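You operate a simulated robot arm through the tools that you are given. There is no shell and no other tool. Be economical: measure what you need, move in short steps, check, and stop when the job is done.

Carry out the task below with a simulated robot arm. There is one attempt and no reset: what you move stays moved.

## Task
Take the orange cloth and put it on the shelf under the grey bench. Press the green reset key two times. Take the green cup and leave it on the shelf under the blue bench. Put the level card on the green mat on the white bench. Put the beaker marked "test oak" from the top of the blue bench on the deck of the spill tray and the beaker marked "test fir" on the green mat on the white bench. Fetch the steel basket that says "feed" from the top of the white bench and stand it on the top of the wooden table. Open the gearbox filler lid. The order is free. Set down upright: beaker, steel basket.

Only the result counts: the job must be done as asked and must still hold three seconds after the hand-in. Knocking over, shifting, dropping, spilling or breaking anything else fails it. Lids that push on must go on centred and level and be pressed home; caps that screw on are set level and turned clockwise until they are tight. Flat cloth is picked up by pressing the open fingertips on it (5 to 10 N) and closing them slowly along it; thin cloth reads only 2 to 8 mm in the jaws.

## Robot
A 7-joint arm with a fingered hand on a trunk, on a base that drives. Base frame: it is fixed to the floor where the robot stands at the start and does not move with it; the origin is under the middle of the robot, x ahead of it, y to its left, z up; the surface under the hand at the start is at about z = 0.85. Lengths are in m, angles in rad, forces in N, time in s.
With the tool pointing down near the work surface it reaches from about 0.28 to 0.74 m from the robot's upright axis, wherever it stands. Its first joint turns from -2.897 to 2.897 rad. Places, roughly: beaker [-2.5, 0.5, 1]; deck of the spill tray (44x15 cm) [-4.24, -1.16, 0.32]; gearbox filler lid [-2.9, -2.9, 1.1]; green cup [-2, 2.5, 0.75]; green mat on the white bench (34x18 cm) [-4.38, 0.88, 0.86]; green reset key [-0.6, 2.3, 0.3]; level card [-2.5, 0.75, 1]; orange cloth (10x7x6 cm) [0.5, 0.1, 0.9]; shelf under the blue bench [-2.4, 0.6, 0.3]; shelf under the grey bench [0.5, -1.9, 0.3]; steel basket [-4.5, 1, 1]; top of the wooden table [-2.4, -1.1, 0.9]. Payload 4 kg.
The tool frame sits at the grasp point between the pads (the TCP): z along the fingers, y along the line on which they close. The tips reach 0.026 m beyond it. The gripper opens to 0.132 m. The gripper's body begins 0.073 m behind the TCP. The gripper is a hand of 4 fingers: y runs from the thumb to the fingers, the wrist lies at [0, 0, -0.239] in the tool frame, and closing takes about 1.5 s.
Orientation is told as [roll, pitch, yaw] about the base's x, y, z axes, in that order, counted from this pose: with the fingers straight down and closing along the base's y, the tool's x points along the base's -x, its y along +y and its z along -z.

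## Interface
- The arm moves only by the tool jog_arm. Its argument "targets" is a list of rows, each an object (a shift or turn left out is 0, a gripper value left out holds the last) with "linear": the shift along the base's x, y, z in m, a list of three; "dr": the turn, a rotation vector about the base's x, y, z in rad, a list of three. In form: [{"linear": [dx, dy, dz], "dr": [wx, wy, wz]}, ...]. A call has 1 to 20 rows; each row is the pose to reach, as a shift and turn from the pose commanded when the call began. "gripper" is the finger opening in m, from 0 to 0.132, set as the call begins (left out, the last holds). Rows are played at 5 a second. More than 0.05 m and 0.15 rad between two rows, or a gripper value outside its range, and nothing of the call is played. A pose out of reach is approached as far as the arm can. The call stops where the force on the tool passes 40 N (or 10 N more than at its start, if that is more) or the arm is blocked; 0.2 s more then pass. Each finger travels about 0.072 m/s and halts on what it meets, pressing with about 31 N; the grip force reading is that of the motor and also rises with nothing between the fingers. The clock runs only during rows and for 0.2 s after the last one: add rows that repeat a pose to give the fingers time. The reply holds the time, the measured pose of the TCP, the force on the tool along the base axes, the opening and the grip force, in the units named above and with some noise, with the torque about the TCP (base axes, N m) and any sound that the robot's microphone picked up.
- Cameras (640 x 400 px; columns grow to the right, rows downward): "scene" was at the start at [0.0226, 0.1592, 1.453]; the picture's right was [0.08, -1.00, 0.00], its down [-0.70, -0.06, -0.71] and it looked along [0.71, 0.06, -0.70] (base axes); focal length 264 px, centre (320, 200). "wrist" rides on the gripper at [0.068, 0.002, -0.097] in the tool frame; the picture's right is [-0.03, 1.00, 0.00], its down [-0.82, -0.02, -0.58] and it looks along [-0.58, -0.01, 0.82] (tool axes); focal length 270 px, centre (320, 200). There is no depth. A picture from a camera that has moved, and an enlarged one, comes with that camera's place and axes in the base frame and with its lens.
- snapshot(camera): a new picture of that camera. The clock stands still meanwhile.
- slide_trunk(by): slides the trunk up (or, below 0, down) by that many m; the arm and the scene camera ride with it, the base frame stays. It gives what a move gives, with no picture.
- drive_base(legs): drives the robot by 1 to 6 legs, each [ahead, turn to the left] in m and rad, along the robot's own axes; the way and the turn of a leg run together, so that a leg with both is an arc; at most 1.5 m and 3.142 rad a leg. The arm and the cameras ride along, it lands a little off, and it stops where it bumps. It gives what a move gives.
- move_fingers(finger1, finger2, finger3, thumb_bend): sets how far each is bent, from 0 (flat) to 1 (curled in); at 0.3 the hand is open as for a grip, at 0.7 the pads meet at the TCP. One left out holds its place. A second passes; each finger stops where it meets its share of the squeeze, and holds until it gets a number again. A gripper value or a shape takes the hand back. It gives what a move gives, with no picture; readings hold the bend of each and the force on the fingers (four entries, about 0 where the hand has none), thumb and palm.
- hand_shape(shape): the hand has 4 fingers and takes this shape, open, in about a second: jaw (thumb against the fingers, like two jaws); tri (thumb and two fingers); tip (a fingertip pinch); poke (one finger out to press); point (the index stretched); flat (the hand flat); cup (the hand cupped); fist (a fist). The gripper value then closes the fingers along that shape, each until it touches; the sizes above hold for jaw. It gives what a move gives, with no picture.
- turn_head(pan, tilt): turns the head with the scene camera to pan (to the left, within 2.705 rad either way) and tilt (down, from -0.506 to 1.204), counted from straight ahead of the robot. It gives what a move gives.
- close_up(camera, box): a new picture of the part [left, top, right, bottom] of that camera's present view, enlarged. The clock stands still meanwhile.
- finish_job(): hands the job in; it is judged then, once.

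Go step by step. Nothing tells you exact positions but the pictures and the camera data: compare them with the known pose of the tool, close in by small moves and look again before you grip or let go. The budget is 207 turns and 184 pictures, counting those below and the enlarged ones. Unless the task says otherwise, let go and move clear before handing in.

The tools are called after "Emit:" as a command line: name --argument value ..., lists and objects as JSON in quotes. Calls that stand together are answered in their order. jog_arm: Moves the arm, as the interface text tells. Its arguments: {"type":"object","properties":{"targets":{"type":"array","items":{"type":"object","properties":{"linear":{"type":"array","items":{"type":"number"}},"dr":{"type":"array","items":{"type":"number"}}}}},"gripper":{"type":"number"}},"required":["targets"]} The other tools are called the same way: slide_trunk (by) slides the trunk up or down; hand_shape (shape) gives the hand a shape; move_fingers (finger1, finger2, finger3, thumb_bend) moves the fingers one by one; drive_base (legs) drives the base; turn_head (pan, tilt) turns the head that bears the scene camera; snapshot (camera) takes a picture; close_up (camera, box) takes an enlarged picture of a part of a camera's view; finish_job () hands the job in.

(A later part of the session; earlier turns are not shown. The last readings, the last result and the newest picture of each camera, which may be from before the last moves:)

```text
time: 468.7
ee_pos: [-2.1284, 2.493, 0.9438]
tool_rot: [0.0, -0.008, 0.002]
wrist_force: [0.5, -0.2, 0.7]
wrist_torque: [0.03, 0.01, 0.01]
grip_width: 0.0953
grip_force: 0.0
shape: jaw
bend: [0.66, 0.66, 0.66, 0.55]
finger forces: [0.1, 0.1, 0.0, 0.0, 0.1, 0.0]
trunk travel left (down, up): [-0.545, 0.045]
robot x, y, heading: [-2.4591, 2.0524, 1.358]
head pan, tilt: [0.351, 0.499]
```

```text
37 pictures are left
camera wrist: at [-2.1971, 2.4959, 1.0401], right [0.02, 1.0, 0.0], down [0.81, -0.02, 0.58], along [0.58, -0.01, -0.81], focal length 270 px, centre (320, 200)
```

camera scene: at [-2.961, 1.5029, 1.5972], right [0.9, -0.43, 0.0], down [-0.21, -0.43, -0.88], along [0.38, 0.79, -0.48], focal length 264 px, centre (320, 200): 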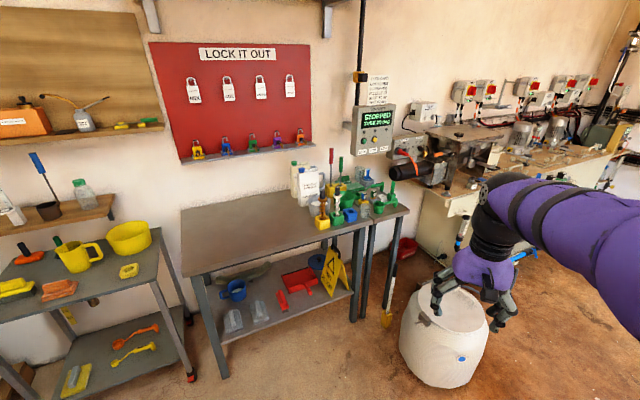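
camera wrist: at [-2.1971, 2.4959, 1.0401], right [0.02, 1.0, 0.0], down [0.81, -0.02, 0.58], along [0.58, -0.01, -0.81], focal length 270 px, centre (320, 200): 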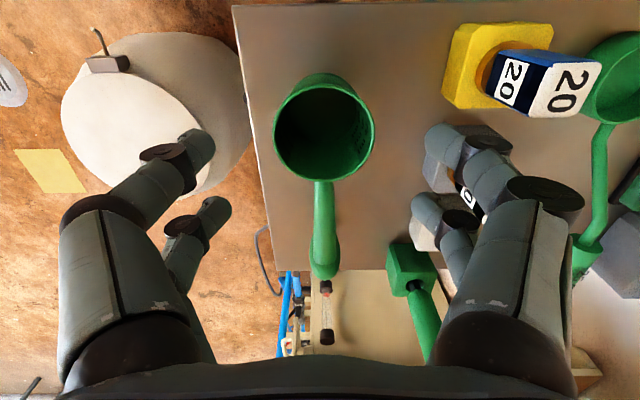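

Emit:
jog_arm --targets '[{"linear": [-0.007, 0.004, -0.03]}, {"linear": [-0.007, 0.004, -0.06]}, {"linear": [-0.007, 0.004, -0.085]}, {"linear": [-0.007, 0.004, -0.092]}]'

Emit:
snapshot --camera "wrist"

```text
time: 469.6
ee_pos: [-2.1349, 2.5, 0.8654]
tool_rot: [0.014, -0.018, 0.001]
wrist_force: [-5.3, -4.8, 28.5]
wrist_torque: [0.88, 0.34, 0.14]
grip_width: 0.0935
grip_force: 0.0
shape: jaw
bend: [0.71, 0.69, 0.65, 0.56]
finger forces: [15.0, 8.1, 2.5, 0.1, 3.0, 0.0]
trunk travel left (down, up): [-0.545, 0.045]
robot x, y, heading: [-2.4609, 2.0547, 1.356]
head pan, tilt: [0.351, 0.499]
stopped in row 4: the force on the tool passed its limit at 49 N (the readings are from after the stop); the commanded pose is now the measured one
```

```text
36 pictures are left
camera wrist: at [-2.2045, 2.5007, 0.9607], right [0.02, 1.0, 0.01], down [0.81, -0.03, 0.59], along [0.59, 0.0, -0.81], focal length 270 px, centre (320, 200)
```

wrist: 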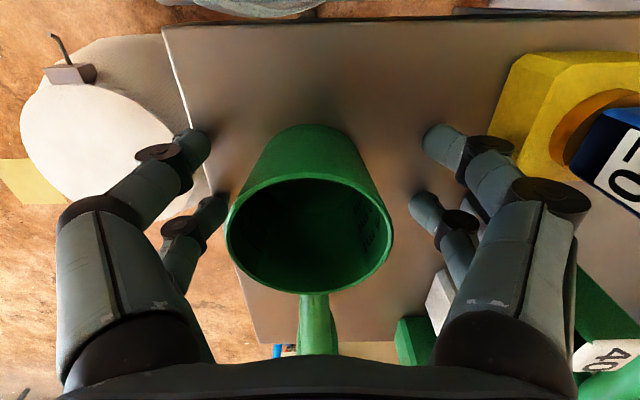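

The fingertips touched the table (z≈0.84). I'll rise 8 mm and close on the cup.

Emit:
jog_arm --targets '[{"linear": [0, -0.003, 0.006]}, {"linear": [0.0, -0.003, 0.01]}, {"linear": [0.0, -0.003, 0.01]}]'

Emit:
jog_arm --targets '[{}, {}, {}, {}, {}]' --gripper 0.0

Emit:
snapshot --camera "wrist"

```text
time: 470.4
ee_pos: [-2.1351, 2.4965, 0.8704]
tool_rot: [0.007, -0.014, -0.001]
wrist_force: [-0.2, -0.4, 0.6]
wrist_torque: [0.01, 0.0, 0.02]
grip_width: 0.0952
grip_force: 0.0
shape: jaw
bend: [0.66, 0.66, 0.66, 0.55]
finger forces: [0.0, 0.0, 0.0, 0.0, 0.1, 0.0]
trunk travel left (down, up): [-0.545, 0.045]
robot x, y, heading: [-2.4589, 2.0555, 1.357]
head pan, tilt: [0.351, 0.499]
```

```text
time: 471.6
ee_pos: [-2.1345, 2.4973, 0.8701]
tool_rot: [0.009, -0.015, 0.0]
wrist_force: [-1.2, -0.4, 0.5]
wrist_torque: [0.01, 0.01, 0.0]
grip_width: 0.0322
grip_force: 30.7
shape: jaw
bend: [0.74, 0.74, 0.74, 0.7]
finger forces: [29.9, 29.5, 27.4, 0.0, 27.2, 0.0]
trunk travel left (down, up): [-0.545, 0.045]
robot x, y, heading: [-2.4576, 2.0578, 1.351]
head pan, tilt: [0.351, 0.499]
```

```text
35 pictures are left
camera wrist: at [-2.2034, 2.4982, 0.9667], right [0.02, 1.0, 0.01], down [0.81, -0.02, 0.59], along [0.59, -0.01, -0.81], focal length 270 px, centre (320, 200)
```

wrist: 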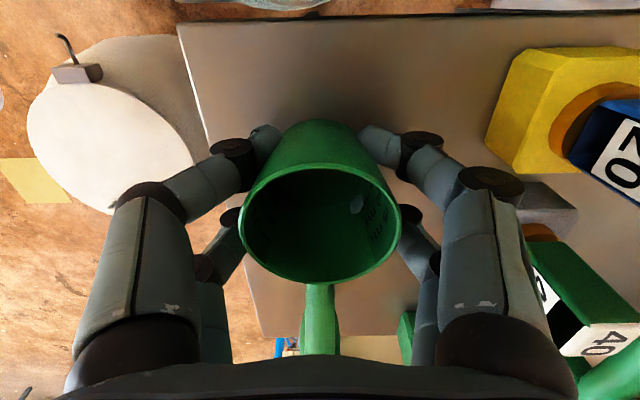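

All four fingers hold the cup. Lifting, turning the hand back and retracting.

Emit:
jog_arm --targets '[{"linear": [0, 0, 0.02]}, {"linear": [0, 0, 0.06]}, {"linear": [0, 0, 0.1]}, {"linear": [0, 0, 0.14]}, {"linear": [0, 0, 0.18]}, {"linear": [0, 0, 0.22]}, {"linear": [0, 0, 0.26]}, {"linear": [-0.02, -0.01, 0.29], "dr": [0, 0, 0.14]}, {"linear": [-0.05, -0.02, 0.3], "dr": [0, 0, 0.28]}, {"linear": [-0.08, -0.03, 0.3], "dr": [0, 0, 0.42]}, {"linear": [-0.11, -0.03, 0.3], "dr": [0, 0, 0.56]}, {"linear": [-0.14, -0.03, 0.3], "dr": [0, 0, 0.7]}, {"linear": [-0.17, -0.03, 0.3], "dr": [0, 0, 0.84]}, {"linear": [-0.2, -0.03, 0.3], "dr": [0, 0, 0.98]}, {"linear": [-0.22, -0.03, 0.3], "dr": [0, 0, 1.12]}, {"linear": [-0.24, -0.03, 0.3], "dr": [0, 0, 1.26]}, {"linear": [-0.25, -0.03, 0.3], "dr": [0, 0, 1.35]}]'

Emit:
snapshot --camera "wrist"

```text
time: 475.2
ee_pos: [-2.3838, 2.4671, 1.1712]
tool_rot: [0.007, -0.014, 1.353]
wrist_force: [-0.5, -0.2, -0.5]
wrist_torque: [-0.03, -0.01, -0.02]
grip_width: 0.0317
grip_force: 31.4
shape: jaw
bend: [0.74, 0.74, 0.74, 0.7]
finger forces: [31.1, 31.2, 28.4, 0.0, 28.2, 0.0]
trunk travel left (down, up): [-0.545, 0.045]
robot x, y, heading: [-2.4571, 2.0607, 1.355]
head pan, tilt: [0.351, 0.499]
```

```text
34 pictures are left
camera wrist: at [-2.3999, 2.3995, 1.2674], right [-0.97, 0.24, 0.01], down [0.2, 0.78, 0.59], along [0.13, 0.57, -0.81], focal length 270 px, centre (320, 200)
```

wrist: 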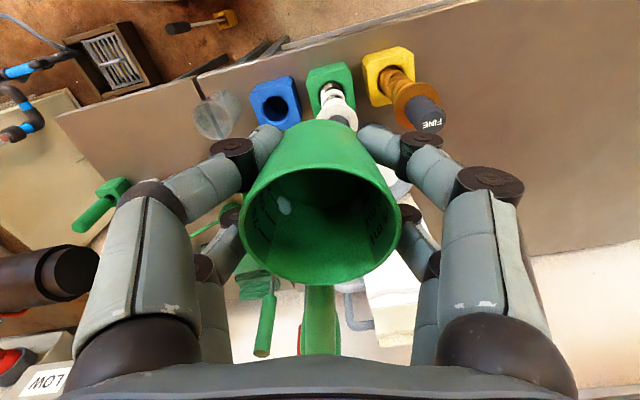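

Cup secure with its handle pointing away from me. Driving back toward the blue bench's north side.

Emit:
drive_base --legs '[[-0.58, 0], [0, -1.45], [0, -1.476]]'

Emit:
slide_trunk --by -0.4

Emit:
slide_trunk --by -0.12

Emit:
turn_head --pan 0.15 --tilt 0.6

Emit:
snapshot --camera "scene"

```text
time: 486.5
ee_pos: [-2.5824, 1.0665, 1.1717]
tool_rot: [0.011, -0.015, -1.601]
wrist_force: [0.6, 0.0, -0.3]
wrist_torque: [0.04, 0.01, -0.03]
grip_width: 0.0314
grip_force: 31.4
shape: jaw
bend: [0.74, 0.74, 0.74, 0.7]
finger forces: [31.0, 31.0, 28.4, 0.1, 27.9, 0.0]
trunk travel left (down, up): [-0.545, 0.045]
robot x, y, heading: [-2.5834, 1.4833, -1.599]
head pan, tilt: [0.351, 0.499]
```

```text
time: 490.4
ee_pos: [-2.5824, 1.0663, 0.7714]
tool_rot: [0.008, -0.015, -1.602]
wrist_force: [-0.6, -0.7, -1.2]
wrist_torque: [0.04, -0.01, -0.02]
grip_width: 0.0315
grip_force: 31.1
shape: jaw
bend: [0.74, 0.74, 0.74, 0.7]
finger forces: [31.0, 31.0, 28.6, 0.0, 28.0, 0.0]
trunk travel left (down, up): [-0.145, 0.445]
robot x, y, heading: [-2.5844, 1.4828, -1.6]
head pan, tilt: [0.351, 0.499]
```

```text
time: 491.9
ee_pos: [-2.583, 1.066, 0.6506]
tool_rot: [0.009, -0.014, -1.6]
wrist_force: [-0.7, 0.1, -0.2]
wrist_torque: [-0.02, 0.01, 0.02]
grip_width: 0.0317
grip_force: 31.2
shape: jaw
bend: [0.74, 0.74, 0.74, 0.7]
finger forces: [31.0, 31.1, 28.5, 0.0, 28.0, 0.0]
trunk travel left (down, up): [-0.025, 0.565]
robot x, y, heading: [-2.5808, 1.484, -1.595]
head pan, tilt: [0.351, 0.499]
```

```text
time: 492.6
ee_pos: [-2.5816, 1.0664, 0.6511]
tool_rot: [0.008, -0.015, -1.6]
wrist_force: [0.5, -0.8, -0.3]
wrist_torque: [0.02, -0.01, 0.02]
grip_width: 0.0312
grip_force: 30.9
shape: jaw
bend: [0.74, 0.74, 0.74, 0.7]
finger forces: [31.0, 31.1, 28.5, 0.1, 28.1, 0.0]
trunk travel left (down, up): [-0.025, 0.565]
robot x, y, heading: [-2.5808, 1.4822, -1.598]
head pan, tilt: [0.15, 0.6]
```

```text
33 pictures are left
camera scene: at [-2.4183, 1.4509, 1.0682], right [-0.99, -0.12, 0.0], down [-0.07, 0.56, -0.83], along [0.1, -0.82, -0.56], focal length 264 px, centre (320, 200)
```

scene: 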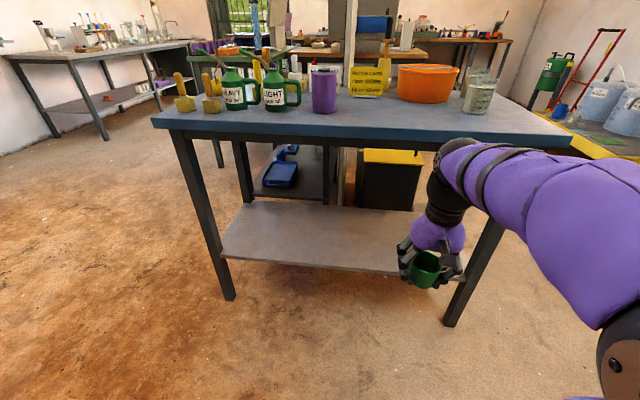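

The shelf is empty and open. Lowering the cup in front of it with a slight forward lean.

Emit:
jog_arm --targets '[{"linear": [0.01, -0.015, -0.035], "dr": [-0.07, 0, 0]}, {"linear": [0.02, -0.03, -0.07], "dr": [-0.14, 0, 0]}, {"linear": [0.03, -0.045, -0.105], "dr": [-0.21, 0, 0]}, {"linear": [0.04, -0.06, -0.14], "dr": [-0.28, 0, 0]}, {"linear": [0.05, -0.075, -0.175], "dr": [-0.35, 0, 0]}, {"linear": [0.06, -0.09, -0.21], "dr": [-0.42, 0, 0]}, {"linear": [0.06, -0.1, -0.245], "dr": [-0.42, 0, 0]}]'

Emit:
snapshot --camera "scene"

```text
time: 494.2
ee_pos: [-2.5229, 0.9668, 0.4076]
tool_rot: [0.023, -0.437, -1.605]
wrist_force: [0.3, 0.9, -0.6]
wrist_torque: [0.02, -0.04, -0.02]
grip_width: 0.0311
grip_force: 31.6
shape: jaw
bend: [0.74, 0.74, 0.74, 0.7]
finger forces: [32.2, 32.5, 30.5, 0.0, 30.2, 0.1]
trunk travel left (down, up): [-0.025, 0.565]
robot x, y, heading: [-2.5888, 1.4836, -1.596]
head pan, tilt: [0.15, 0.6]
```

```text
32 pictures are left
camera scene: at [-2.4184, 1.4511, 1.0682], right [-0.99, -0.12, 0.0], down [-0.07, 0.56, -0.83], along [0.1, -0.82, -0.56], focal length 264 px, centre (320, 200)
```

scene: 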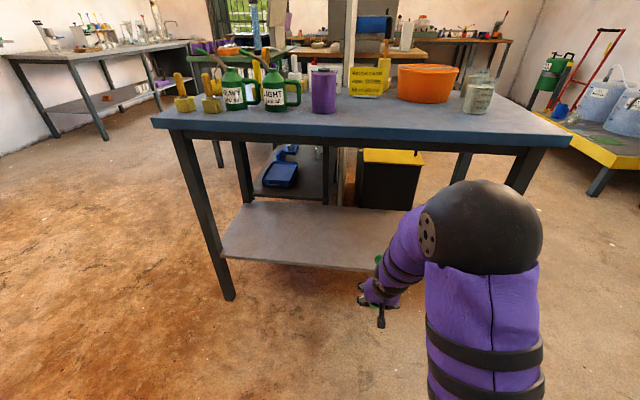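

The elbow would come close to the bench edge, so I'll stretch the arm further first, then drive less.

Emit:
jog_arm --targets '[{"linear": [0, -0.04, 0]}, {"linear": [0, -0.08, 0]}, {"linear": [0, -0.12, 0.0]}, {"linear": [0, -0.15, 0.0]}]'

Emit:
snapshot --camera "scene"

Emit:
snapshot --camera "wrist"

```text
time: 495.2
ee_pos: [-2.523, 0.8152, 0.4074]
tool_rot: [0.023, -0.434, -1.605]
wrist_force: [-0.4, -0.4, -0.1]
wrist_torque: [0.03, 0.01, 0.01]
grip_width: 0.0311
grip_force: 30.4
shape: jaw
bend: [0.74, 0.74, 0.74, 0.7]
finger forces: [32.3, 32.7, 30.7, 0.0, 30.6, 0.1]
trunk travel left (down, up): [-0.025, 0.565]
robot x, y, heading: [-2.5837, 1.4858, -1.6]
head pan, tilt: [0.15, 0.6]
```

```text
31 pictures are left
camera scene: at [-2.4183, 1.451, 1.0681], right [-0.99, -0.12, 0.0], down [-0.07, 0.56, -0.83], along [0.1, -0.82, -0.56], focal length 264 px, centre (320, 200)
```

scene: 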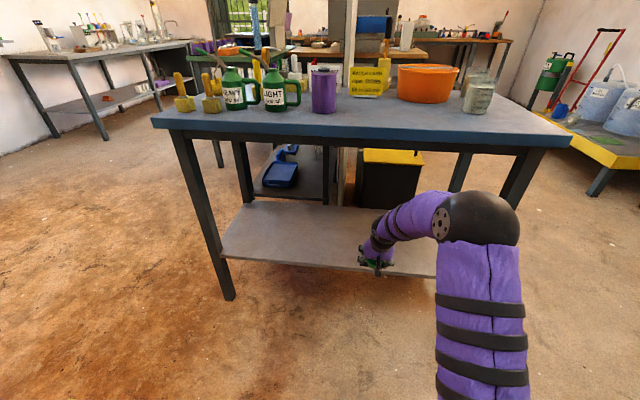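

```text
30 pictures are left
camera wrist: at [-2.5195, 0.9178, 0.4659], right [1.0, -0.05, 0.03], down [-0.05, -0.5, 0.87], along [-0.03, -0.87, -0.5], focal length 270 px, centre (320, 200)
```

wrist: 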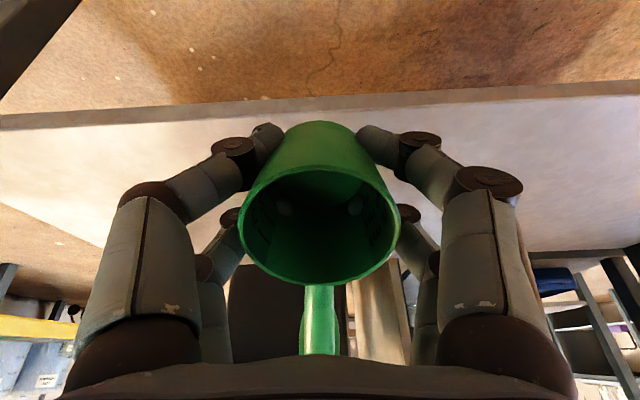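

Emit:
drive_base --legs '[[0.125, 0]]'

Emit:
jog_arm --targets '[{"linear": [0, 0, -0.012]}, {"linear": [0, 0, -0.024]}, {"linear": [0, 0, -0.034]}]'

Emit:
snapshot --camera "wrist"

```text
time: 496.4
ee_pos: [-2.5278, 0.6921, 0.4077]
tool_rot: [0.021, -0.432, -1.604]
wrist_force: [-0.8, -0.4, 0.5]
wrist_torque: [-0.01, 0.01, 0.0]
grip_width: 0.0308
grip_force: 31.1
shape: jaw
bend: [0.74, 0.74, 0.74, 0.7]
finger forces: [32.4, 32.8, 30.8, 0.1, 30.5, 0.0]
trunk travel left (down, up): [-0.025, 0.565]
robot x, y, heading: [-2.5891, 1.3616, -1.598]
head pan, tilt: [0.15, 0.6]
```

```text
time: 497.2
ee_pos: [-2.5292, 0.6916, 0.3717]
tool_rot: [0.021, -0.433, -1.605]
wrist_force: [-0.3, -0.7, 0.3]
wrist_torque: [0.0, -0.02, 0.02]
grip_width: 0.0309
grip_force: 30.8
shape: jaw
bend: [0.74, 0.74, 0.74, 0.7]
finger forces: [32.5, 32.8, 30.9, 0.0, 30.5, 0.0]
trunk travel left (down, up): [-0.025, 0.565]
robot x, y, heading: [-2.5868, 1.3585, -1.598]
head pan, tilt: [0.15, 0.6]
```

```text
29 pictures are left
camera wrist: at [-2.5251, 0.7943, 0.4314], right [1.0, -0.05, 0.03], down [-0.05, -0.5, 0.87], along [-0.03, -0.87, -0.5], focal length 270 px, centre (320, 200)
```

wrist: 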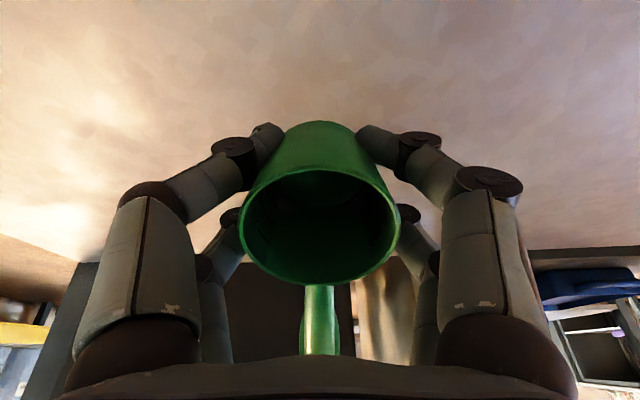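

Over the shelf now. Creeping down to contact.

Emit:
jog_arm --targets '[{"linear": [0, 0, -0.007]}, {"linear": [0, 0, -0.014]}, {"linear": [0, 0, -0.018]}]'

Emit:
jog_arm --targets '[{"linear": [0, 0, -0.005]}, {"linear": [0, 0, -0.008]}]'

```text
time: 498.1
ee_pos: [-2.529, 0.6931, 0.3539]
tool_rot: [0.021, -0.434, -1.607]
wrist_force: [0.4, 0.7, -0.6]
wrist_torque: [0.01, 0.04, 0.01]
grip_width: 0.0308
grip_force: 30.4
shape: jaw
bend: [0.74, 0.74, 0.74, 0.7]
finger forces: [32.5, 32.7, 30.9, 0.0, 30.6, 0.0]
trunk travel left (down, up): [-0.025, 0.565]
robot x, y, heading: [-2.5865, 1.3585, -1.595]
head pan, tilt: [0.15, 0.6]
```

```text
time: 498.6
ee_pos: [-2.5275, 0.6916, 0.346]
tool_rot: [0.022, -0.434, -1.604]
wrist_force: [0.5, 0.3, -0.6]
wrist_torque: [0.04, -0.01, -0.02]
grip_width: 0.0309
grip_force: 30.9
shape: jaw
bend: [0.74, 0.74, 0.74, 0.7]
finger forces: [32.6, 32.8, 30.8, 0.0, 30.5, 0.0]
trunk travel left (down, up): [-0.025, 0.565]
robot x, y, heading: [-2.5855, 1.3614, -1.605]
head pan, tilt: [0.15, 0.6]
```

Emit:
jog_arm --targets '[{"linear": [0, 0, -0.004]}, {"linear": [0, 0, -0.008]}, {"linear": [0, 0, -0.01]}]'

Emit:
snapshot --camera "wrist"

```text
time: 499.4
ee_pos: [-2.528, 0.6917, 0.336]
tool_rot: [0.022, -0.432, -1.606]
wrist_force: [-0.4, 0.1, -0.1]
wrist_torque: [0.04, -0.01, 0.02]
grip_width: 0.031
grip_force: 31.1
shape: jaw
bend: [0.74, 0.74, 0.74, 0.7]
finger forces: [32.7, 33.0, 31.0, 0.0, 30.7, 0.1]
trunk travel left (down, up): [-0.025, 0.565]
robot x, y, heading: [-2.5896, 1.3612, -1.598]
head pan, tilt: [0.15, 0.6]
```

```text
28 pictures are left
camera wrist: at [-2.524, 0.7945, 0.3957], right [1.0, -0.05, 0.03], down [-0.05, -0.5, 0.87], along [-0.03, -0.87, -0.5], focal length 270 px, centre (320, 200)
```

wrist: 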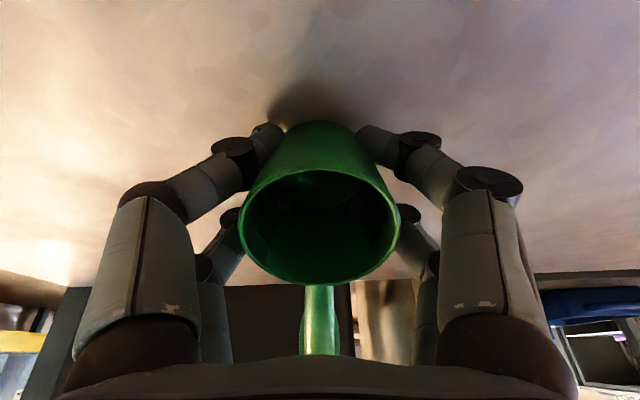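

Emit:
jog_arm --targets '[{"linear": [0, 0, -0.004]}, {"linear": [0, 0, -0.007]}]'

Emit:
jog_arm --targets '[{"linear": [0, 0, -0.003]}, {"linear": [0, 0, -0.006]}]'

```text
time: 500.1
ee_pos: [-2.5285, 0.6903, 0.3339]
tool_rot: [0.023, -0.441, -1.605]
wrist_force: [-2.9, 5.9, 31.2]
wrist_torque: [0.59, 0.36, -0.03]
grip_width: 0.0325
grip_force: 31.3
shape: jaw
bend: [0.74, 0.74, 0.74, 0.71]
finger forces: [36.1, 35.8, 32.1, 0.0, 48.6, 0.1]
trunk travel left (down, up): [-0.025, 0.565]
robot x, y, heading: [-2.5895, 1.3587, -1.598]
head pan, tilt: [0.15, 0.6]
```

```text
time: 500.4
ee_pos: [-2.528, 0.6875, 0.3338]
tool_rot: [0.022, -0.449, -1.606]
wrist_force: [-0.7, 3.2, 18.9]
wrist_torque: [0.36, 0.14, 0.01]
grip_width: 0.0334
grip_force: 30.9
shape: jaw
bend: [0.74, 0.74, 0.74, 0.71]
finger forces: [37.1, 34.3, 34.0, 0.0, 41.0, 0.1]
trunk travel left (down, up): [-0.025, 0.565]
robot x, y, heading: [-2.5893, 1.3584, -1.597]
head pan, tilt: [0.15, 0.6]
stopped in row 1: the force on the tool passed its limit at 45 N (the readings are from after the stop); the commanded pose is now the measured one
```

Contact with the shelf. Releasing.

Emit:
jog_arm --targets '[{"linear": [0, 0, 0.003]}, {"linear": [0, 0, 0.003]}]'

Emit:
jog_arm --targets '[{}, {}, {}, {}, {}]' --gripper 0.1

Emit:
snapshot --camera "wrist"

```text
time: 501.0
ee_pos: [-2.5272, 0.6899, 0.3345]
tool_rot: [0.025, -0.444, -1.604]
wrist_force: [1.2, -3.4, 10.8]
wrist_torque: [-0.02, -0.01, -0.05]
grip_width: 0.0333
grip_force: 30.9
shape: jaw
bend: [0.74, 0.74, 0.74, 0.71]
finger forces: [36.4, 35.2, 35.0, 0.0, 33.4, 0.0]
trunk travel left (down, up): [-0.025, 0.565]
robot x, y, heading: [-2.5919, 1.3617, -1.601]
head pan, tilt: [0.15, 0.6]
```

```text
time: 502.2
ee_pos: [-2.5269, 0.6899, 0.3334]
tool_rot: [0.023, -0.439, -1.606]
wrist_force: [2.8, 0.2, 9.6]
wrist_torque: [0.1, 0.43, -0.05]
grip_width: 0.0996
grip_force: 0.1
shape: jaw
bend: [0.63, 0.63, 0.63, 0.46]
finger forces: [0.0, 0.0, 0.0, 0.0, 9.1, 0.0]
trunk travel left (down, up): [-0.025, 0.565]
robot x, y, heading: [-2.5896, 1.3625, -1.596]
head pan, tilt: [0.15, 0.6]
```

```text
27 pictures are left
camera wrist: at [-2.5242, 0.7931, 0.3925], right [1.0, -0.05, 0.03], down [-0.05, -0.49, 0.87], along [-0.03, -0.87, -0.49], focal length 270 px, centre (320, 200)
```

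wrist: 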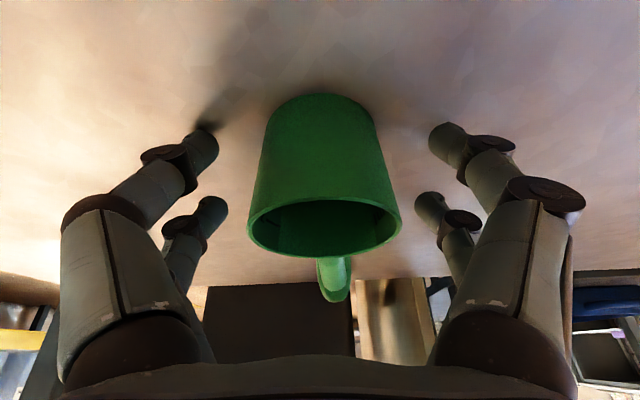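

The cup stands on the shelf. Withdrawing.

Emit:
jog_arm --targets '[{"linear": [0, 0.01, 0.02]}, {"linear": [0, 0.03, 0.05]}, {"linear": [0, 0.06, 0.07]}]'

Emit:
drive_base --legs '[[-0.2, 0]]'

Emit:
jog_arm --targets '[{"linear": [0, 0.03, 0.035], "dr": [0.07, 0, 0]}, {"linear": [0, 0.06, 0.07], "dr": [0.14, 0, 0]}, {"linear": [0, 0.09, 0.1], "dr": [0.21, 0, 0]}, {"linear": [0, 0.12, 0.13], "dr": [0.28, 0, 0]}, {"linear": [0, 0.15, 0.16], "dr": [0.36, 0, 0]}, {"linear": [0, 0.18, 0.19], "dr": [0.44, 0, 0]}]'

Emit:
snapshot --camera "scene"

```text
time: 503.0
ee_pos: [-2.5273, 0.7484, 0.4036]
tool_rot: [0.023, -0.44, -1.606]
wrist_force: [1.0, 0.0, -0.1]
wrist_torque: [0.01, 0.0, 0.0]
grip_width: 0.0999
grip_force: 0.1
shape: jaw
bend: [0.63, 0.63, 0.63, 0.5]
finger forces: [0.0, 0.1, 0.0, 0.0, 0.0, 0.0]
trunk travel left (down, up): [-0.025, 0.565]
robot x, y, heading: [-2.5888, 1.3586, -1.601]
head pan, tilt: [0.15, 0.6]
```

```text
time: 504.6
ee_pos: [-2.5233, 0.95, 0.4046]
tool_rot: [0.022, -0.441, -1.609]
wrist_force: [-0.1, 0.5, 0.9]
wrist_torque: [0.01, -0.02, -0.01]
grip_width: 0.0998
grip_force: 0.0
shape: jaw
bend: [0.63, 0.63, 0.63, 0.5]
finger forces: [0.0, 0.1, 0.0, 0.1, 0.0, 0.0]
trunk travel left (down, up): [-0.025, 0.565]
robot x, y, heading: [-2.5822, 1.5592, -1.602]
head pan, tilt: [0.15, 0.6]
```

```text
time: 506.0
ee_pos: [-2.5259, 1.131, 0.5973]
tool_rot: [0.007, 0.001, -1.603]
wrist_force: [-0.2, 0.4, 0.0]
wrist_torque: [0.01, 0.0, 0.02]
grip_width: 0.0998
grip_force: 0.0
shape: jaw
bend: [0.63, 0.63, 0.63, 0.5]
finger forces: [0.0, 0.0, 0.1, 0.0, 0.0, 0.0]
trunk travel left (down, up): [-0.025, 0.565]
robot x, y, heading: [-2.5817, 1.5574, -1.602]
head pan, tilt: [0.15, 0.6]
```

```text
26 pictures are left
camera scene: at [-2.416, 1.528, 1.0681], right [-0.99, -0.12, 0.0], down [-0.07, 0.56, -0.82], along [0.1, -0.82, -0.57], focal length 264 px, centre (320, 200)
```

scene: 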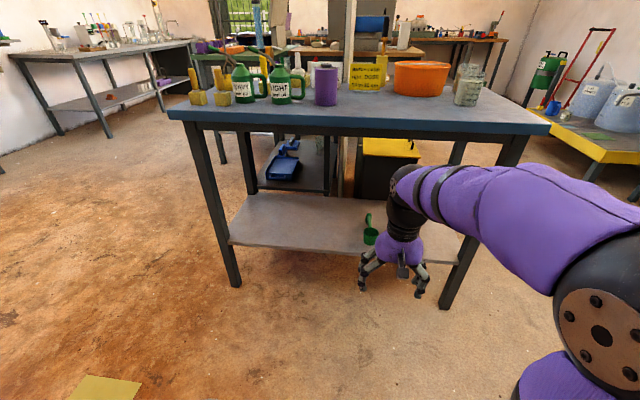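

The cup is on the shelf. Last is the green reset key; a yellow square lies on the direct way, so I check whether it's just a floor marking.

Emit:
turn_head --pan 0.9 --tilt 0.7

Emit:
snapshot --camera "scene"

```text
time: 507.1
ee_pos: [-2.5261, 1.1304, 0.5952]
tool_rot: [0.007, -0.001, -1.605]
wrist_force: [0.3, 0.5, -0.2]
wrist_torque: [0.0, 0.0, -0.04]
grip_width: 0.0999
grip_force: 0.0
shape: jaw
bend: [0.63, 0.63, 0.63, 0.5]
finger forces: [0.0, 0.0, 0.1, 0.0, 0.0, 0.0]
trunk travel left (down, up): [-0.025, 0.565]
robot x, y, heading: [-2.5824, 1.5611, -1.596]
head pan, tilt: [0.901, 0.7]
```

```text
25 pictures are left
camera scene: at [-2.3616, 1.5611, 1.0595], right [-0.65, -0.76, 0.0], down [-0.49, 0.42, -0.76], along [0.58, -0.49, -0.64], focal length 264 px, centre (320, 200)
```

scene: 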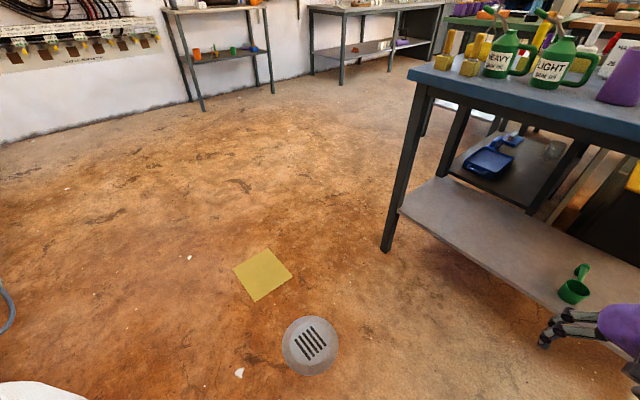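

Emit:
close_up --camera "scene" --box '[220, 240, 350, 380]'

```text
2.86 times, centred on (285, 310) of scene
camera zoom: at [-2.3616, 1.5611, 1.0595], right [-0.65, -0.76, 0.0], down [-0.49, 0.42, -0.76], along [0.58, -0.49, -0.64], focal length 756 px, centre (420, -114)
```

zoom: 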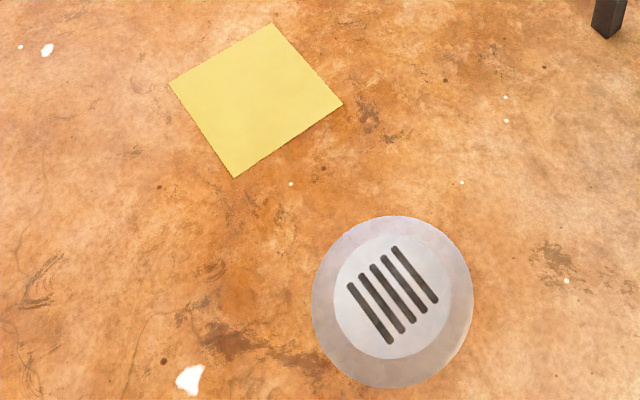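

It is a flat floor marking. I'll pass straight over its middle so the wheels straddle it, then look at the pipe wall.

Emit:
drive_base --legs '[[0.25, 0], [0, 1.6], [1.45, 0]]'

Emit:
turn_head --pan 1.3 --tilt 0.3

Emit:
snapshot --camera "scene"

```text
time: 519.9
ee_pos: [-0.7384, 1.3855, 0.5972]
tool_rot: [0.008, -0.002, 0.008]
wrist_force: [0.2, 0.2, 0.0]
wrist_torque: [-0.02, -0.03, 0.0]
grip_width: 0.1001
grip_force: 0.1
shape: jaw
bend: [0.63, 0.63, 0.63, 0.5]
finger forces: [0.0, 0.0, 0.0, 0.0, 0.1, 0.0]
trunk travel left (down, up): [-0.025, 0.565]
robot x, y, heading: [-1.1673, 1.3096, 0.017]
head pan, tilt: [0.901, 0.7]
```

```text
time: 520.8
ee_pos: [-0.739, 1.3865, 0.5955]
tool_rot: [0.007, -0.002, 0.012]
wrist_force: [-0.1, 0.1, 0.7]
wrist_torque: [-0.01, 0.0, 0.0]
grip_width: 0.1
grip_force: 0.1
shape: jaw
bend: [0.63, 0.63, 0.63, 0.5]
finger forces: [0.0, 0.1, 0.0, 0.0, 0.0, 0.0]
trunk travel left (down, up): [-0.025, 0.565]
robot x, y, heading: [-1.1676, 1.3103, 0.018]
head pan, tilt: [1.3, 0.3]
```

```text
23 pictures are left
camera scene: at [-1.2038, 1.552, 1.0956], right [0.97, -0.25, 0.0], down [-0.08, -0.29, -0.95], along [0.24, 0.92, -0.3], focal length 264 px, centre (320, 200)
```

scene: 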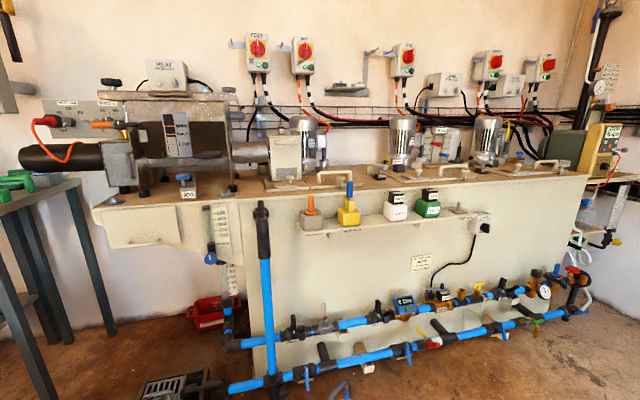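

Emit:
close_up --camera "scene" --box '[370, 270, 480, 350]'

```text
5.00 times, centred on (425, 310) of scene
camera zoom: at [-1.2038, 1.552, 1.0956], right [0.97, -0.25, 0.0], down [-0.08, -0.29, -0.95], along [0.24, 0.92, -0.3], focal length 1323 px, centre (-205, -350)
```

zoom: 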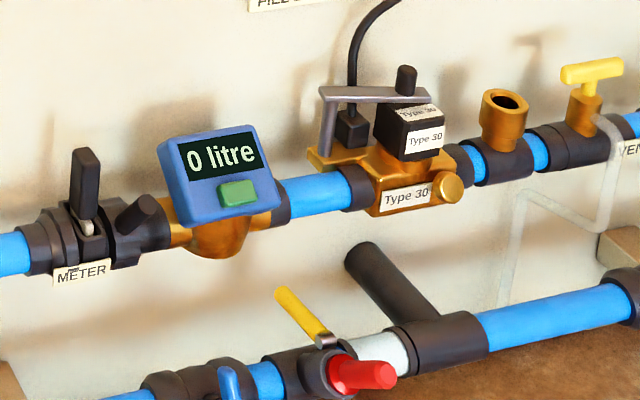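

The green key sits on the "0 litre" meter at about (-0.65, 2.3, 0.38), on a face tilted up toward me. I'll drive in front of it.

Emit:
drive_base --legs '[[0.5, 0], [0, 1.553], [0.2, 0]]'

Emit:
hand_shape --shape "poke"

Emit:
snapshot --camera "wrist"

Emit:
turn_head --pan 0.1 --tilt 0.7

Emit:
snapshot --camera "scene"

```text
time: 529.1
ee_pos: [-0.7365, 1.9463, 0.5956]
tool_rot: [0.007, -0.002, 1.556]
wrist_force: [0.1, -0.3, -0.4]
wrist_torque: [0.06, 0.0, -0.02]
grip_width: 0.0997
grip_force: 0.0
shape: jaw
bend: [0.63, 0.63, 0.63, 0.5]
finger forces: [0.0, 0.1, 0.1, 0.0, 0.0, 0.1]
trunk travel left (down, up): [-0.025, 0.565]
robot x, y, heading: [-0.6686, 1.5178, 1.562]
head pan, tilt: [1.3, 0.3]
```

```text
time: 530.0
ee_pos: [-0.7346, 1.9454, 0.5959]
tool_rot: [0.007, -0.002, 1.558]
wrist_force: [0.4, 0.7, 0.0]
wrist_torque: [-0.03, 0.01, 0.01]
grip_width: 0.0
grip_force: 0.1
shape: poke
bend: [1.0, 1.0, 1.0, 0.34]
finger forces: [0.0, 0.0, 0.0, 0.0, 0.0, 0.0]
trunk travel left (down, up): [-0.025, 0.565]
robot x, y, heading: [-0.6711, 1.5163, 1.559]
head pan, tilt: [1.3, 0.3]
```

```text
21 pictures are left
camera wrist: at [-0.7369, 1.8779, 0.6933], right [-1.0, 0.04, 0.01], down [0.03, 0.81, 0.58], along [0.02, 0.58, -0.82], focal length 270 px, centre (320, 200)
```

wrist: 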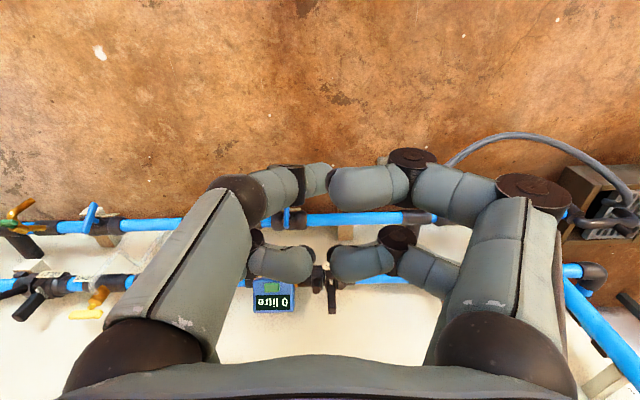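

```text
time: 531.4
ee_pos: [-0.7351, 1.9464, 0.5962]
tool_rot: [0.007, -0.001, 1.561]
wrist_force: [0.3, 0.7, 0.3]
wrist_torque: [-0.01, 0.01, 0.0]
grip_width: 0.0003
grip_force: 0.0
shape: poke
bend: [1.0, 1.0, 1.0, 0.34]
finger forces: [0.0, 0.0, 0.0, 0.1, 0.1, 0.0]
trunk travel left (down, up): [-0.025, 0.565]
robot x, y, heading: [-0.67, 1.5176, 1.555]
head pan, tilt: [0.099, 0.7]
```

```text
20 pictures are left
camera scene: at [-0.8297, 1.5438, 1.0595], right [1.0, 0.09, 0.0], down [0.06, -0.64, -0.77], along [-0.07, 0.76, -0.64], focal length 264 px, centre (320, 200)
```

scene: 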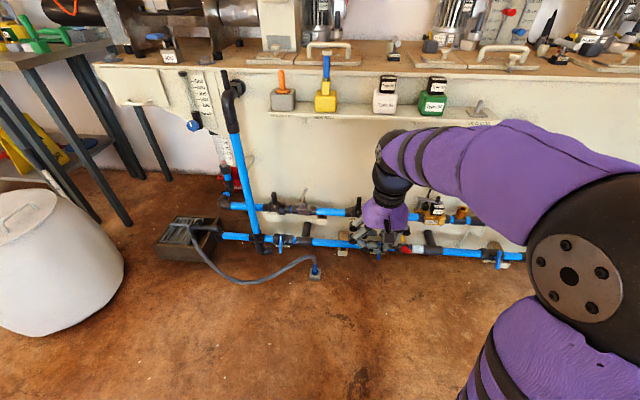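

Key estimated at (-0.626, 2.331, 0.345). I'll form a poker from finger 1 and the thumb (others curled), drive a little closer and tilt the hand toward the key, stopping short of it.

Emit:
move_fingers --finger1 0.72 --finger2 1.0 --finger3 1.0 --thumb_bend 0.72

Emit:
drive_base --legs '[[0.15, 0]]'

Emit:
jog_arm --targets '[{"linear": [0.015, 0, 0], "dr": [0.12, 0, 0]}, {"linear": [0.03, 0, 0], "dr": [0.24, 0, 0]}, {"linear": [0.045, 0.01, -0.01], "dr": [0.36, 0, 0]}, {"linear": [0.06, 0.03, -0.03], "dr": [0.48, 0, 0]}, {"linear": [0.075, 0.05, -0.05], "dr": [0.6, 0, 0]}, {"linear": [0.09, 0.07, -0.07], "dr": [0.72, 0, 0]}, {"linear": [0.1, 0.09, -0.09], "dr": [0.85, 0, 0]}, {"linear": [0.105, 0.11, -0.115], "dr": [0.85, 0, 0]}, {"linear": [0.109, 0.13, -0.14], "dr": [0.85, 0, 0]}]'

Emit:
snapshot --camera "wrist"

```text
time: 532.4
ee_pos: [-0.7358, 1.9467, 0.5956]
tool_rot: [0.006, -0.001, 1.557]
wrist_force: [-0.6, 0.0, -0.2]
wrist_torque: [0.01, -0.01, -0.03]
grip_width: 0.0001
grip_force: 0.0
shape: fingers
bend: [0.72, 0.98, 0.98, 0.71]
finger forces: [0.0, 0.0, 0.0, 0.1, 0.1, 0.0]
trunk travel left (down, up): [-0.025, 0.565]
robot x, y, heading: [-0.6699, 1.5165, 1.559]
head pan, tilt: [0.099, 0.7]
```

```text
time: 533.7
ee_pos: [-0.7348, 2.0967, 0.5963]
tool_rot: [0.008, -0.002, 1.558]
wrist_force: [0.0, 0.1, 0.0]
wrist_torque: [-0.04, 0.0, 0.01]
grip_width: 0.0
grip_force: 0.1
shape: fingers
bend: [0.72, 0.98, 0.98, 0.71]
finger forces: [0.0, 0.0, 0.0, 0.0, 0.0, 0.0]
trunk travel left (down, up): [-0.025, 0.565]
robot x, y, heading: [-0.6671, 1.6667, 1.558]
head pan, tilt: [0.099, 0.7]
```

```text
time: 535.7
ee_pos: [-0.6251, 2.2252, 0.454]
tool_rot: [0.02, -0.851, 1.554]
wrist_force: [0.4, -0.6, 0.3]
wrist_torque: [0.0, 0.0, -0.04]
grip_width: 0.0
grip_force: 0.0
shape: fingers
bend: [0.72, 0.98, 0.98, 0.71]
finger forces: [0.0, 0.1, 0.1, 0.0, 0.0, 0.0]
out of reach, approached as far as the arm can: row 6
trunk travel left (down, up): [-0.025, 0.565]
robot x, y, heading: [-0.664, 1.6684, 1.563]
head pan, tilt: [0.099, 0.7]
```

```text
19 pictures are left
camera wrist: at [-0.626, 2.1086, 0.4668], right [-1.0, 0.02, 0.03], down [0.03, 0.1, 0.99], along [0.02, 0.99, -0.1], focal length 270 px, centre (320, 200)
```

wrist: 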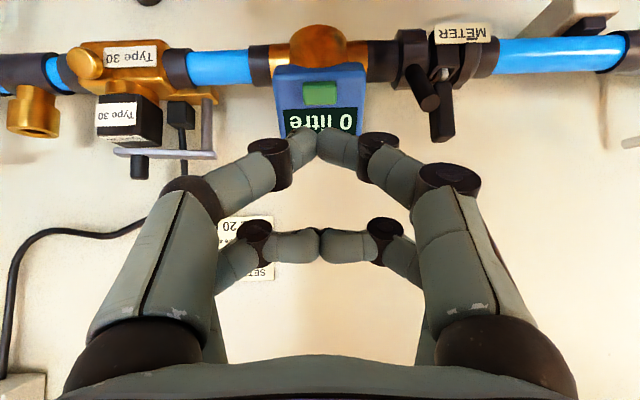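

The key is at (-0.623, 2.33, 0.352), straight ahead of the fingertips. Approaching to about 2 cm.

Emit:
jog_arm --targets '[{"linear": [0.001, 0.03, -0.02]}, {"linear": [0.002, 0.06, -0.038]}, {"linear": [0.002, 0.078, -0.052]}]'

Emit:
snapshot --camera "wrist"

Emit:
close_up --camera "scene" --box '[340, 160, 460, 260]'

```text
time: 536.5
ee_pos: [-0.6241, 2.3035, 0.403]
tool_rot: [0.02, -0.851, 1.555]
wrist_force: [0.7, -0.8, -0.1]
wrist_torque: [0.01, 0.0, -0.01]
grip_width: 0.0
grip_force: 0.1
shape: fingers
bend: [0.72, 0.98, 0.98, 0.71]
finger forces: [0.0, 0.0, 0.0, 0.0, 0.1, 0.0]
trunk travel left (down, up): [-0.025, 0.565]
robot x, y, heading: [-0.6653, 1.6685, 1.56]
head pan, tilt: [0.099, 0.7]
```

```text
18 pictures are left
camera wrist: at [-0.6261, 2.1863, 0.416], right [-1.0, 0.02, 0.03], down [0.03, 0.1, 0.99], along [0.01, 0.99, -0.1], focal length 270 px, centre (320, 200)
```

wrist: 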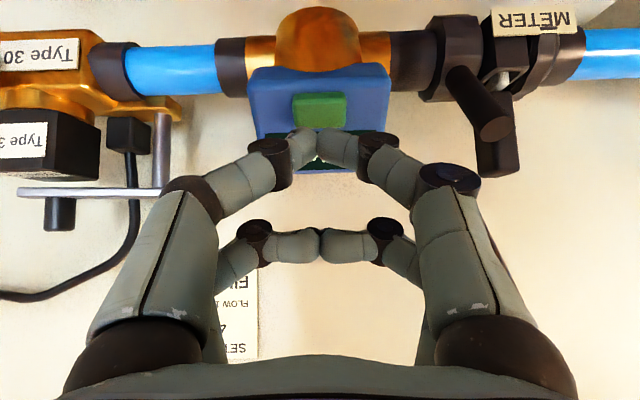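

```text
4.00 times, centred on (400, 210) of scene
camera zoom: at [-0.8279, 1.6937, 1.0595], right [1.0, 0.09, 0.0], down [0.06, -0.64, -0.76], along [-0.07, 0.76, -0.64], focal length 1058 px, centre (0, 160)
```

zoom: 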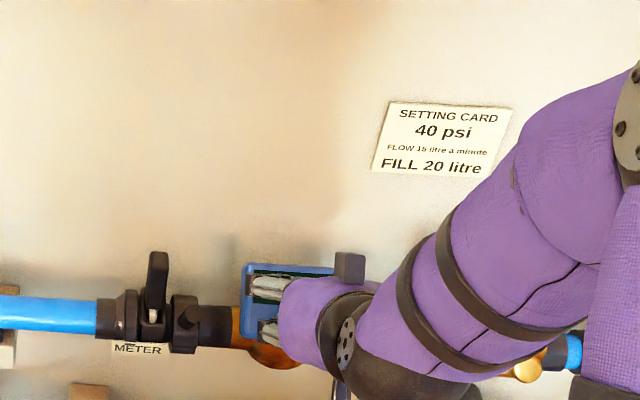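

The tips are about 3 cm from the key, in line with it. Pressing forward in small steps.

Emit:
jog_arm --targets '[{"linear": [0, 0.005, -0.0045]}, {"linear": [0, 0.01, -0.009]}, {"linear": [0, 0.0145, -0.0135]}]'

Emit:
jog_arm --targets '[{"linear": [0, 0.002, -0.0018]}, {"linear": [0, 0.004, -0.0036]}]'

Emit:
close_up --camera "wrist" --box '[240, 70, 400, 180]'

```text
time: 537.3
ee_pos: [-0.6238, 2.317, 0.3907]
tool_rot: [0.017, -0.852, 1.553]
wrist_force: [-0.9, -0.3, -1.0]
wrist_torque: [-0.03, 0.04, 0.01]
grip_width: 0.0
grip_force: 0.0
shape: fingers
bend: [0.72, 0.98, 0.98, 0.71]
finger forces: [0.0, 0.0, 0.0, 0.0, 0.0, 0.0]
trunk travel left (down, up): [-0.025, 0.565]
robot x, y, heading: [-0.6668, 1.6708, 1.561]
head pan, tilt: [0.099, 0.7]
```

```text
time: 537.9
ee_pos: [-0.623, 2.323, 0.3874]
tool_rot: [0.021, -0.855, 1.553]
wrist_force: [0.4, 1.0, -0.6]
wrist_torque: [0.0, 0.0, -0.04]
grip_width: 0.0001
grip_force: 0.2
shape: fingers
bend: [0.72, 0.98, 0.98, 0.71]
finger forces: [0.0, 0.0, 0.0, 0.1, 0.0, 0.1]
trunk travel left (down, up): [-0.025, 0.565]
robot x, y, heading: [-0.6661, 1.6679, 1.561]
head pan, tilt: [0.099, 0.7]
```

```text
3.64 times, centred on (320, 125) of wrist
camera zoom: at [-0.6249, 2.2051, 0.3999], right [-1.0, 0.02, 0.03], down [0.03, 0.1, 0.99], along [0.02, 0.99, -0.1], focal length 983 px, centre (320, 473)
```

zoom: 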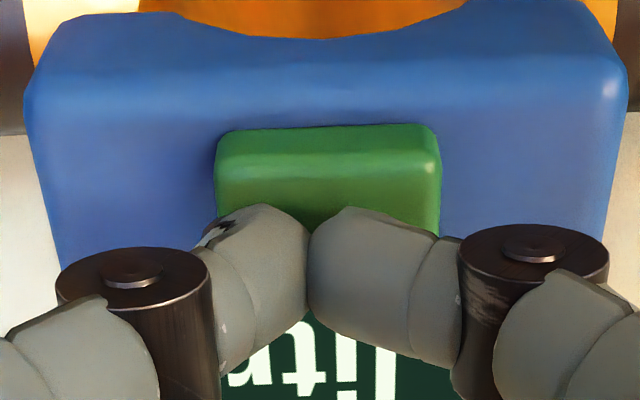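

Tips are nearly at the key but about 5 mm high; I'll shift down along the face and keep pressing.

Emit:
jog_arm --targets '[{"linear": [0, -0.003, -0.004]}, {"linear": [0, -0.001, -0.006]}, {"linear": [0, 0.001, -0.0078]}]'

Emit:
jog_arm --targets '[{"linear": [0, 0.002, -0.0018]}, {"linear": [0, 0.004, -0.0036]}]'

Emit:
close_up --camera "wrist" --box '[240, 70, 400, 180]'

```text
time: 538.7
ee_pos: [-0.6221, 2.3229, 0.3802]
tool_rot: [0.021, -0.853, 1.553]
wrist_force: [0.3, -1.5, 1.5]
wrist_torque: [-0.07, -0.05, 0.02]
grip_width: 0.0
grip_force: 2.3
shape: fingers
bend: [0.72, 0.98, 0.98, 0.71]
finger forces: [0.1, 0.0, 0.0, 0.0, 5.2, 0.0]
trunk travel left (down, up): [-0.025, 0.565]
robot x, y, heading: [-0.6688, 1.6708, 1.559]
head pan, tilt: [0.099, 0.7]
heard: click
```

```text
time: 539.3
ee_pos: [-0.6225, 2.3262, 0.377]
tool_rot: [0.02, -0.854, 1.553]
wrist_force: [4.4, -14.3, 12.6]
wrist_torque: [-0.45, -0.2, -0.13]
grip_width: 0.0004
grip_force: 10.6
shape: fingers
bend: [0.72, 0.98, 0.98, 0.72]
finger forces: [0.0, 0.1, 0.1, 0.0, 20.9, 0.1]
trunk travel left (down, up): [-0.025, 0.565]
robot x, y, heading: [-0.6707, 1.665, 1.562]
head pan, tilt: [0.099, 0.7]
```

```text
3.64 times, centred on (320, 125) of wrist
camera zoom: at [-0.6237, 2.2091, 0.3899], right [-1.0, 0.02, 0.03], down [0.03, 0.1, 0.99], along [0.02, 0.99, -0.1], focal length 983 px, centre (320, 473)
```

zoom: 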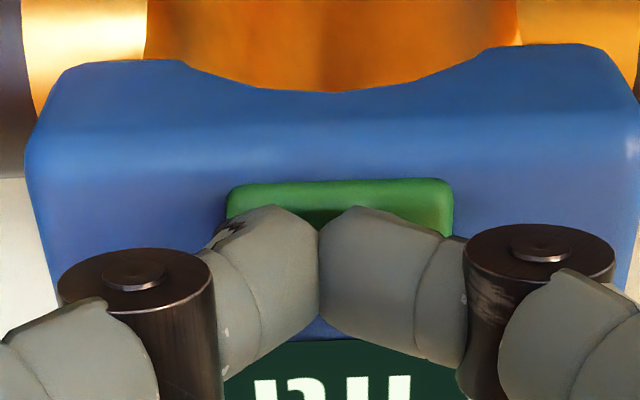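

One click heard: first press registered. Backing off fully, then pressing a second time.

Emit:
jog_arm --targets '[{"linear": [0, -0.005, 0.0045]}, {"linear": [0, -0.01, 0.009]}, {"linear": [0, -0.014, 0.0125]}, {"linear": [0, -0.014, 0.0125]}]'

Emit:
close_up --camera "wrist" --box '[240, 70, 400, 180]'

```text
time: 540.3
ee_pos: [-0.6228, 2.3137, 0.3889]
tool_rot: [0.019, -0.853, 1.554]
wrist_force: [-0.2, -0.3, -0.5]
wrist_torque: [0.0, -0.04, 0.02]
grip_width: 0.0001
grip_force: 0.1
shape: fingers
bend: [0.72, 0.98, 0.98, 0.71]
finger forces: [0.0, 0.0, 0.1, 0.1, 0.0, 0.0]
trunk travel left (down, up): [-0.025, 0.565]
robot x, y, heading: [-0.6668, 1.6714, 1.559]
head pan, tilt: [0.099, 0.7]
```

```text
3.64 times, centred on (320, 125) of wrist
camera zoom: at [-0.6249, 2.1959, 0.401], right [-1.0, 0.02, 0.03], down [0.03, 0.1, 0.99], along [0.02, 0.99, -0.1], focal length 983 px, centre (320, 473)
```

zoom: 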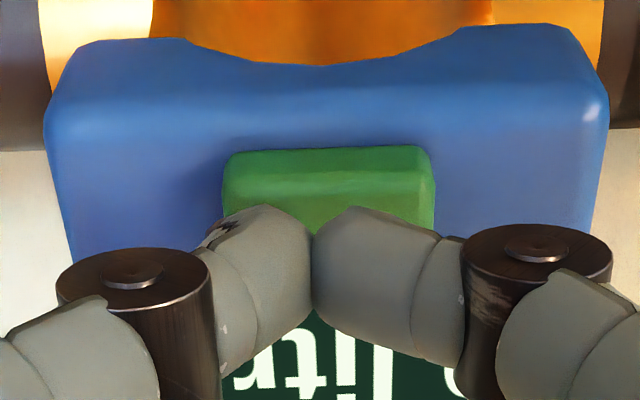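

The key has come back out with no extra click. Second press along the same line.

Emit:
jog_arm --targets '[{"linear": [0, 0.005, -0.0045]}, {"linear": [0, 0.009, -0.008]}, {"linear": [0, 0.0115, -0.0102]}, {"linear": [0, 0.0125, -0.0112]}]'

```text
time: 541.3
ee_pos: [-0.622, 2.3239, 0.3781]
tool_rot: [0.02, -0.854, 1.552]
wrist_force: [2.8, -10.0, 8.2]
wrist_torque: [-0.32, -0.16, -0.08]
grip_width: 0.0001
grip_force: 8.1
shape: fingers
bend: [0.72, 0.98, 0.98, 0.72]
finger forces: [0.1, 0.0, 0.1, 0.0, 15.2, 0.0]
trunk travel left (down, up): [-0.025, 0.565]
robot x, y, heading: [-0.668, 1.6683, 1.562]
head pan, tilt: [0.099, 0.7]
heard: click
```

Second click heard. Backing away cleanly.

Emit:
jog_arm --targets '[{"linear": [0, -0.02, 0.018]}, {"linear": [0, -0.05, 0.045]}, {"linear": [0, -0.08, 0.07]}, {"linear": [0, -0.11, 0.09]}]'

Emit:
drive_base --legs '[[-0.35, 0]]'

Emit:
snapshot --camera "wrist"

```text
time: 542.3
ee_pos: [-0.6201, 2.2162, 0.4678]
tool_rot: [0.019, -0.851, 1.552]
wrist_force: [0.5, -0.1, 0.0]
wrist_torque: [-0.01, 0.01, -0.02]
grip_width: 0.0
grip_force: 0.1
shape: fingers
bend: [0.72, 0.98, 0.98, 0.71]
finger forces: [0.0, 0.1, 0.0, 0.0, 0.0, 0.0]
trunk travel left (down, up): [-0.025, 0.565]
robot x, y, heading: [-0.6642, 1.6692, 1.558]
head pan, tilt: [0.099, 0.7]
```

```text
time: 544.6
ee_pos: [-0.6234, 1.8643, 0.4673]
tool_rot: [0.02, -0.852, 1.548]
wrist_force: [-0.6, -0.2, -0.8]
wrist_torque: [-0.03, -0.02, 0.0]
grip_width: 0.0
grip_force: 0.1
shape: fingers
bend: [0.72, 0.98, 0.98, 0.71]
finger forces: [0.1, 0.1, 0.1, 0.0, 0.0, 0.1]
trunk travel left (down, up): [-0.025, 0.565]
robot x, y, heading: [-0.6732, 1.3185, 1.552]
head pan, tilt: [0.099, 0.7]
```

```text
13 pictures are left
camera wrist: at [-0.6249, 1.7467, 0.4799], right [-1.0, 0.02, 0.03], down [0.03, 0.1, 0.99], along [0.02, 0.99, -0.1], focal length 270 px, centre (320, 200)
```

wrist: 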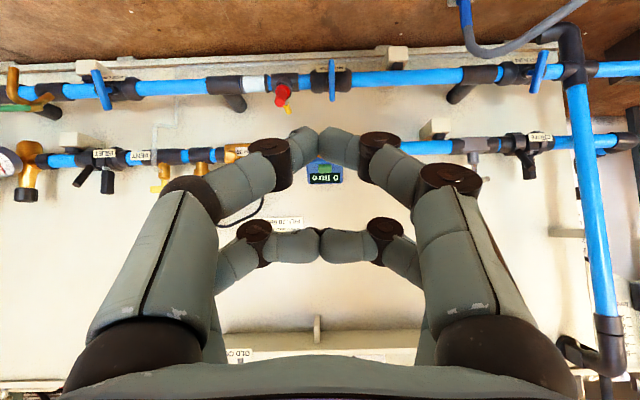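

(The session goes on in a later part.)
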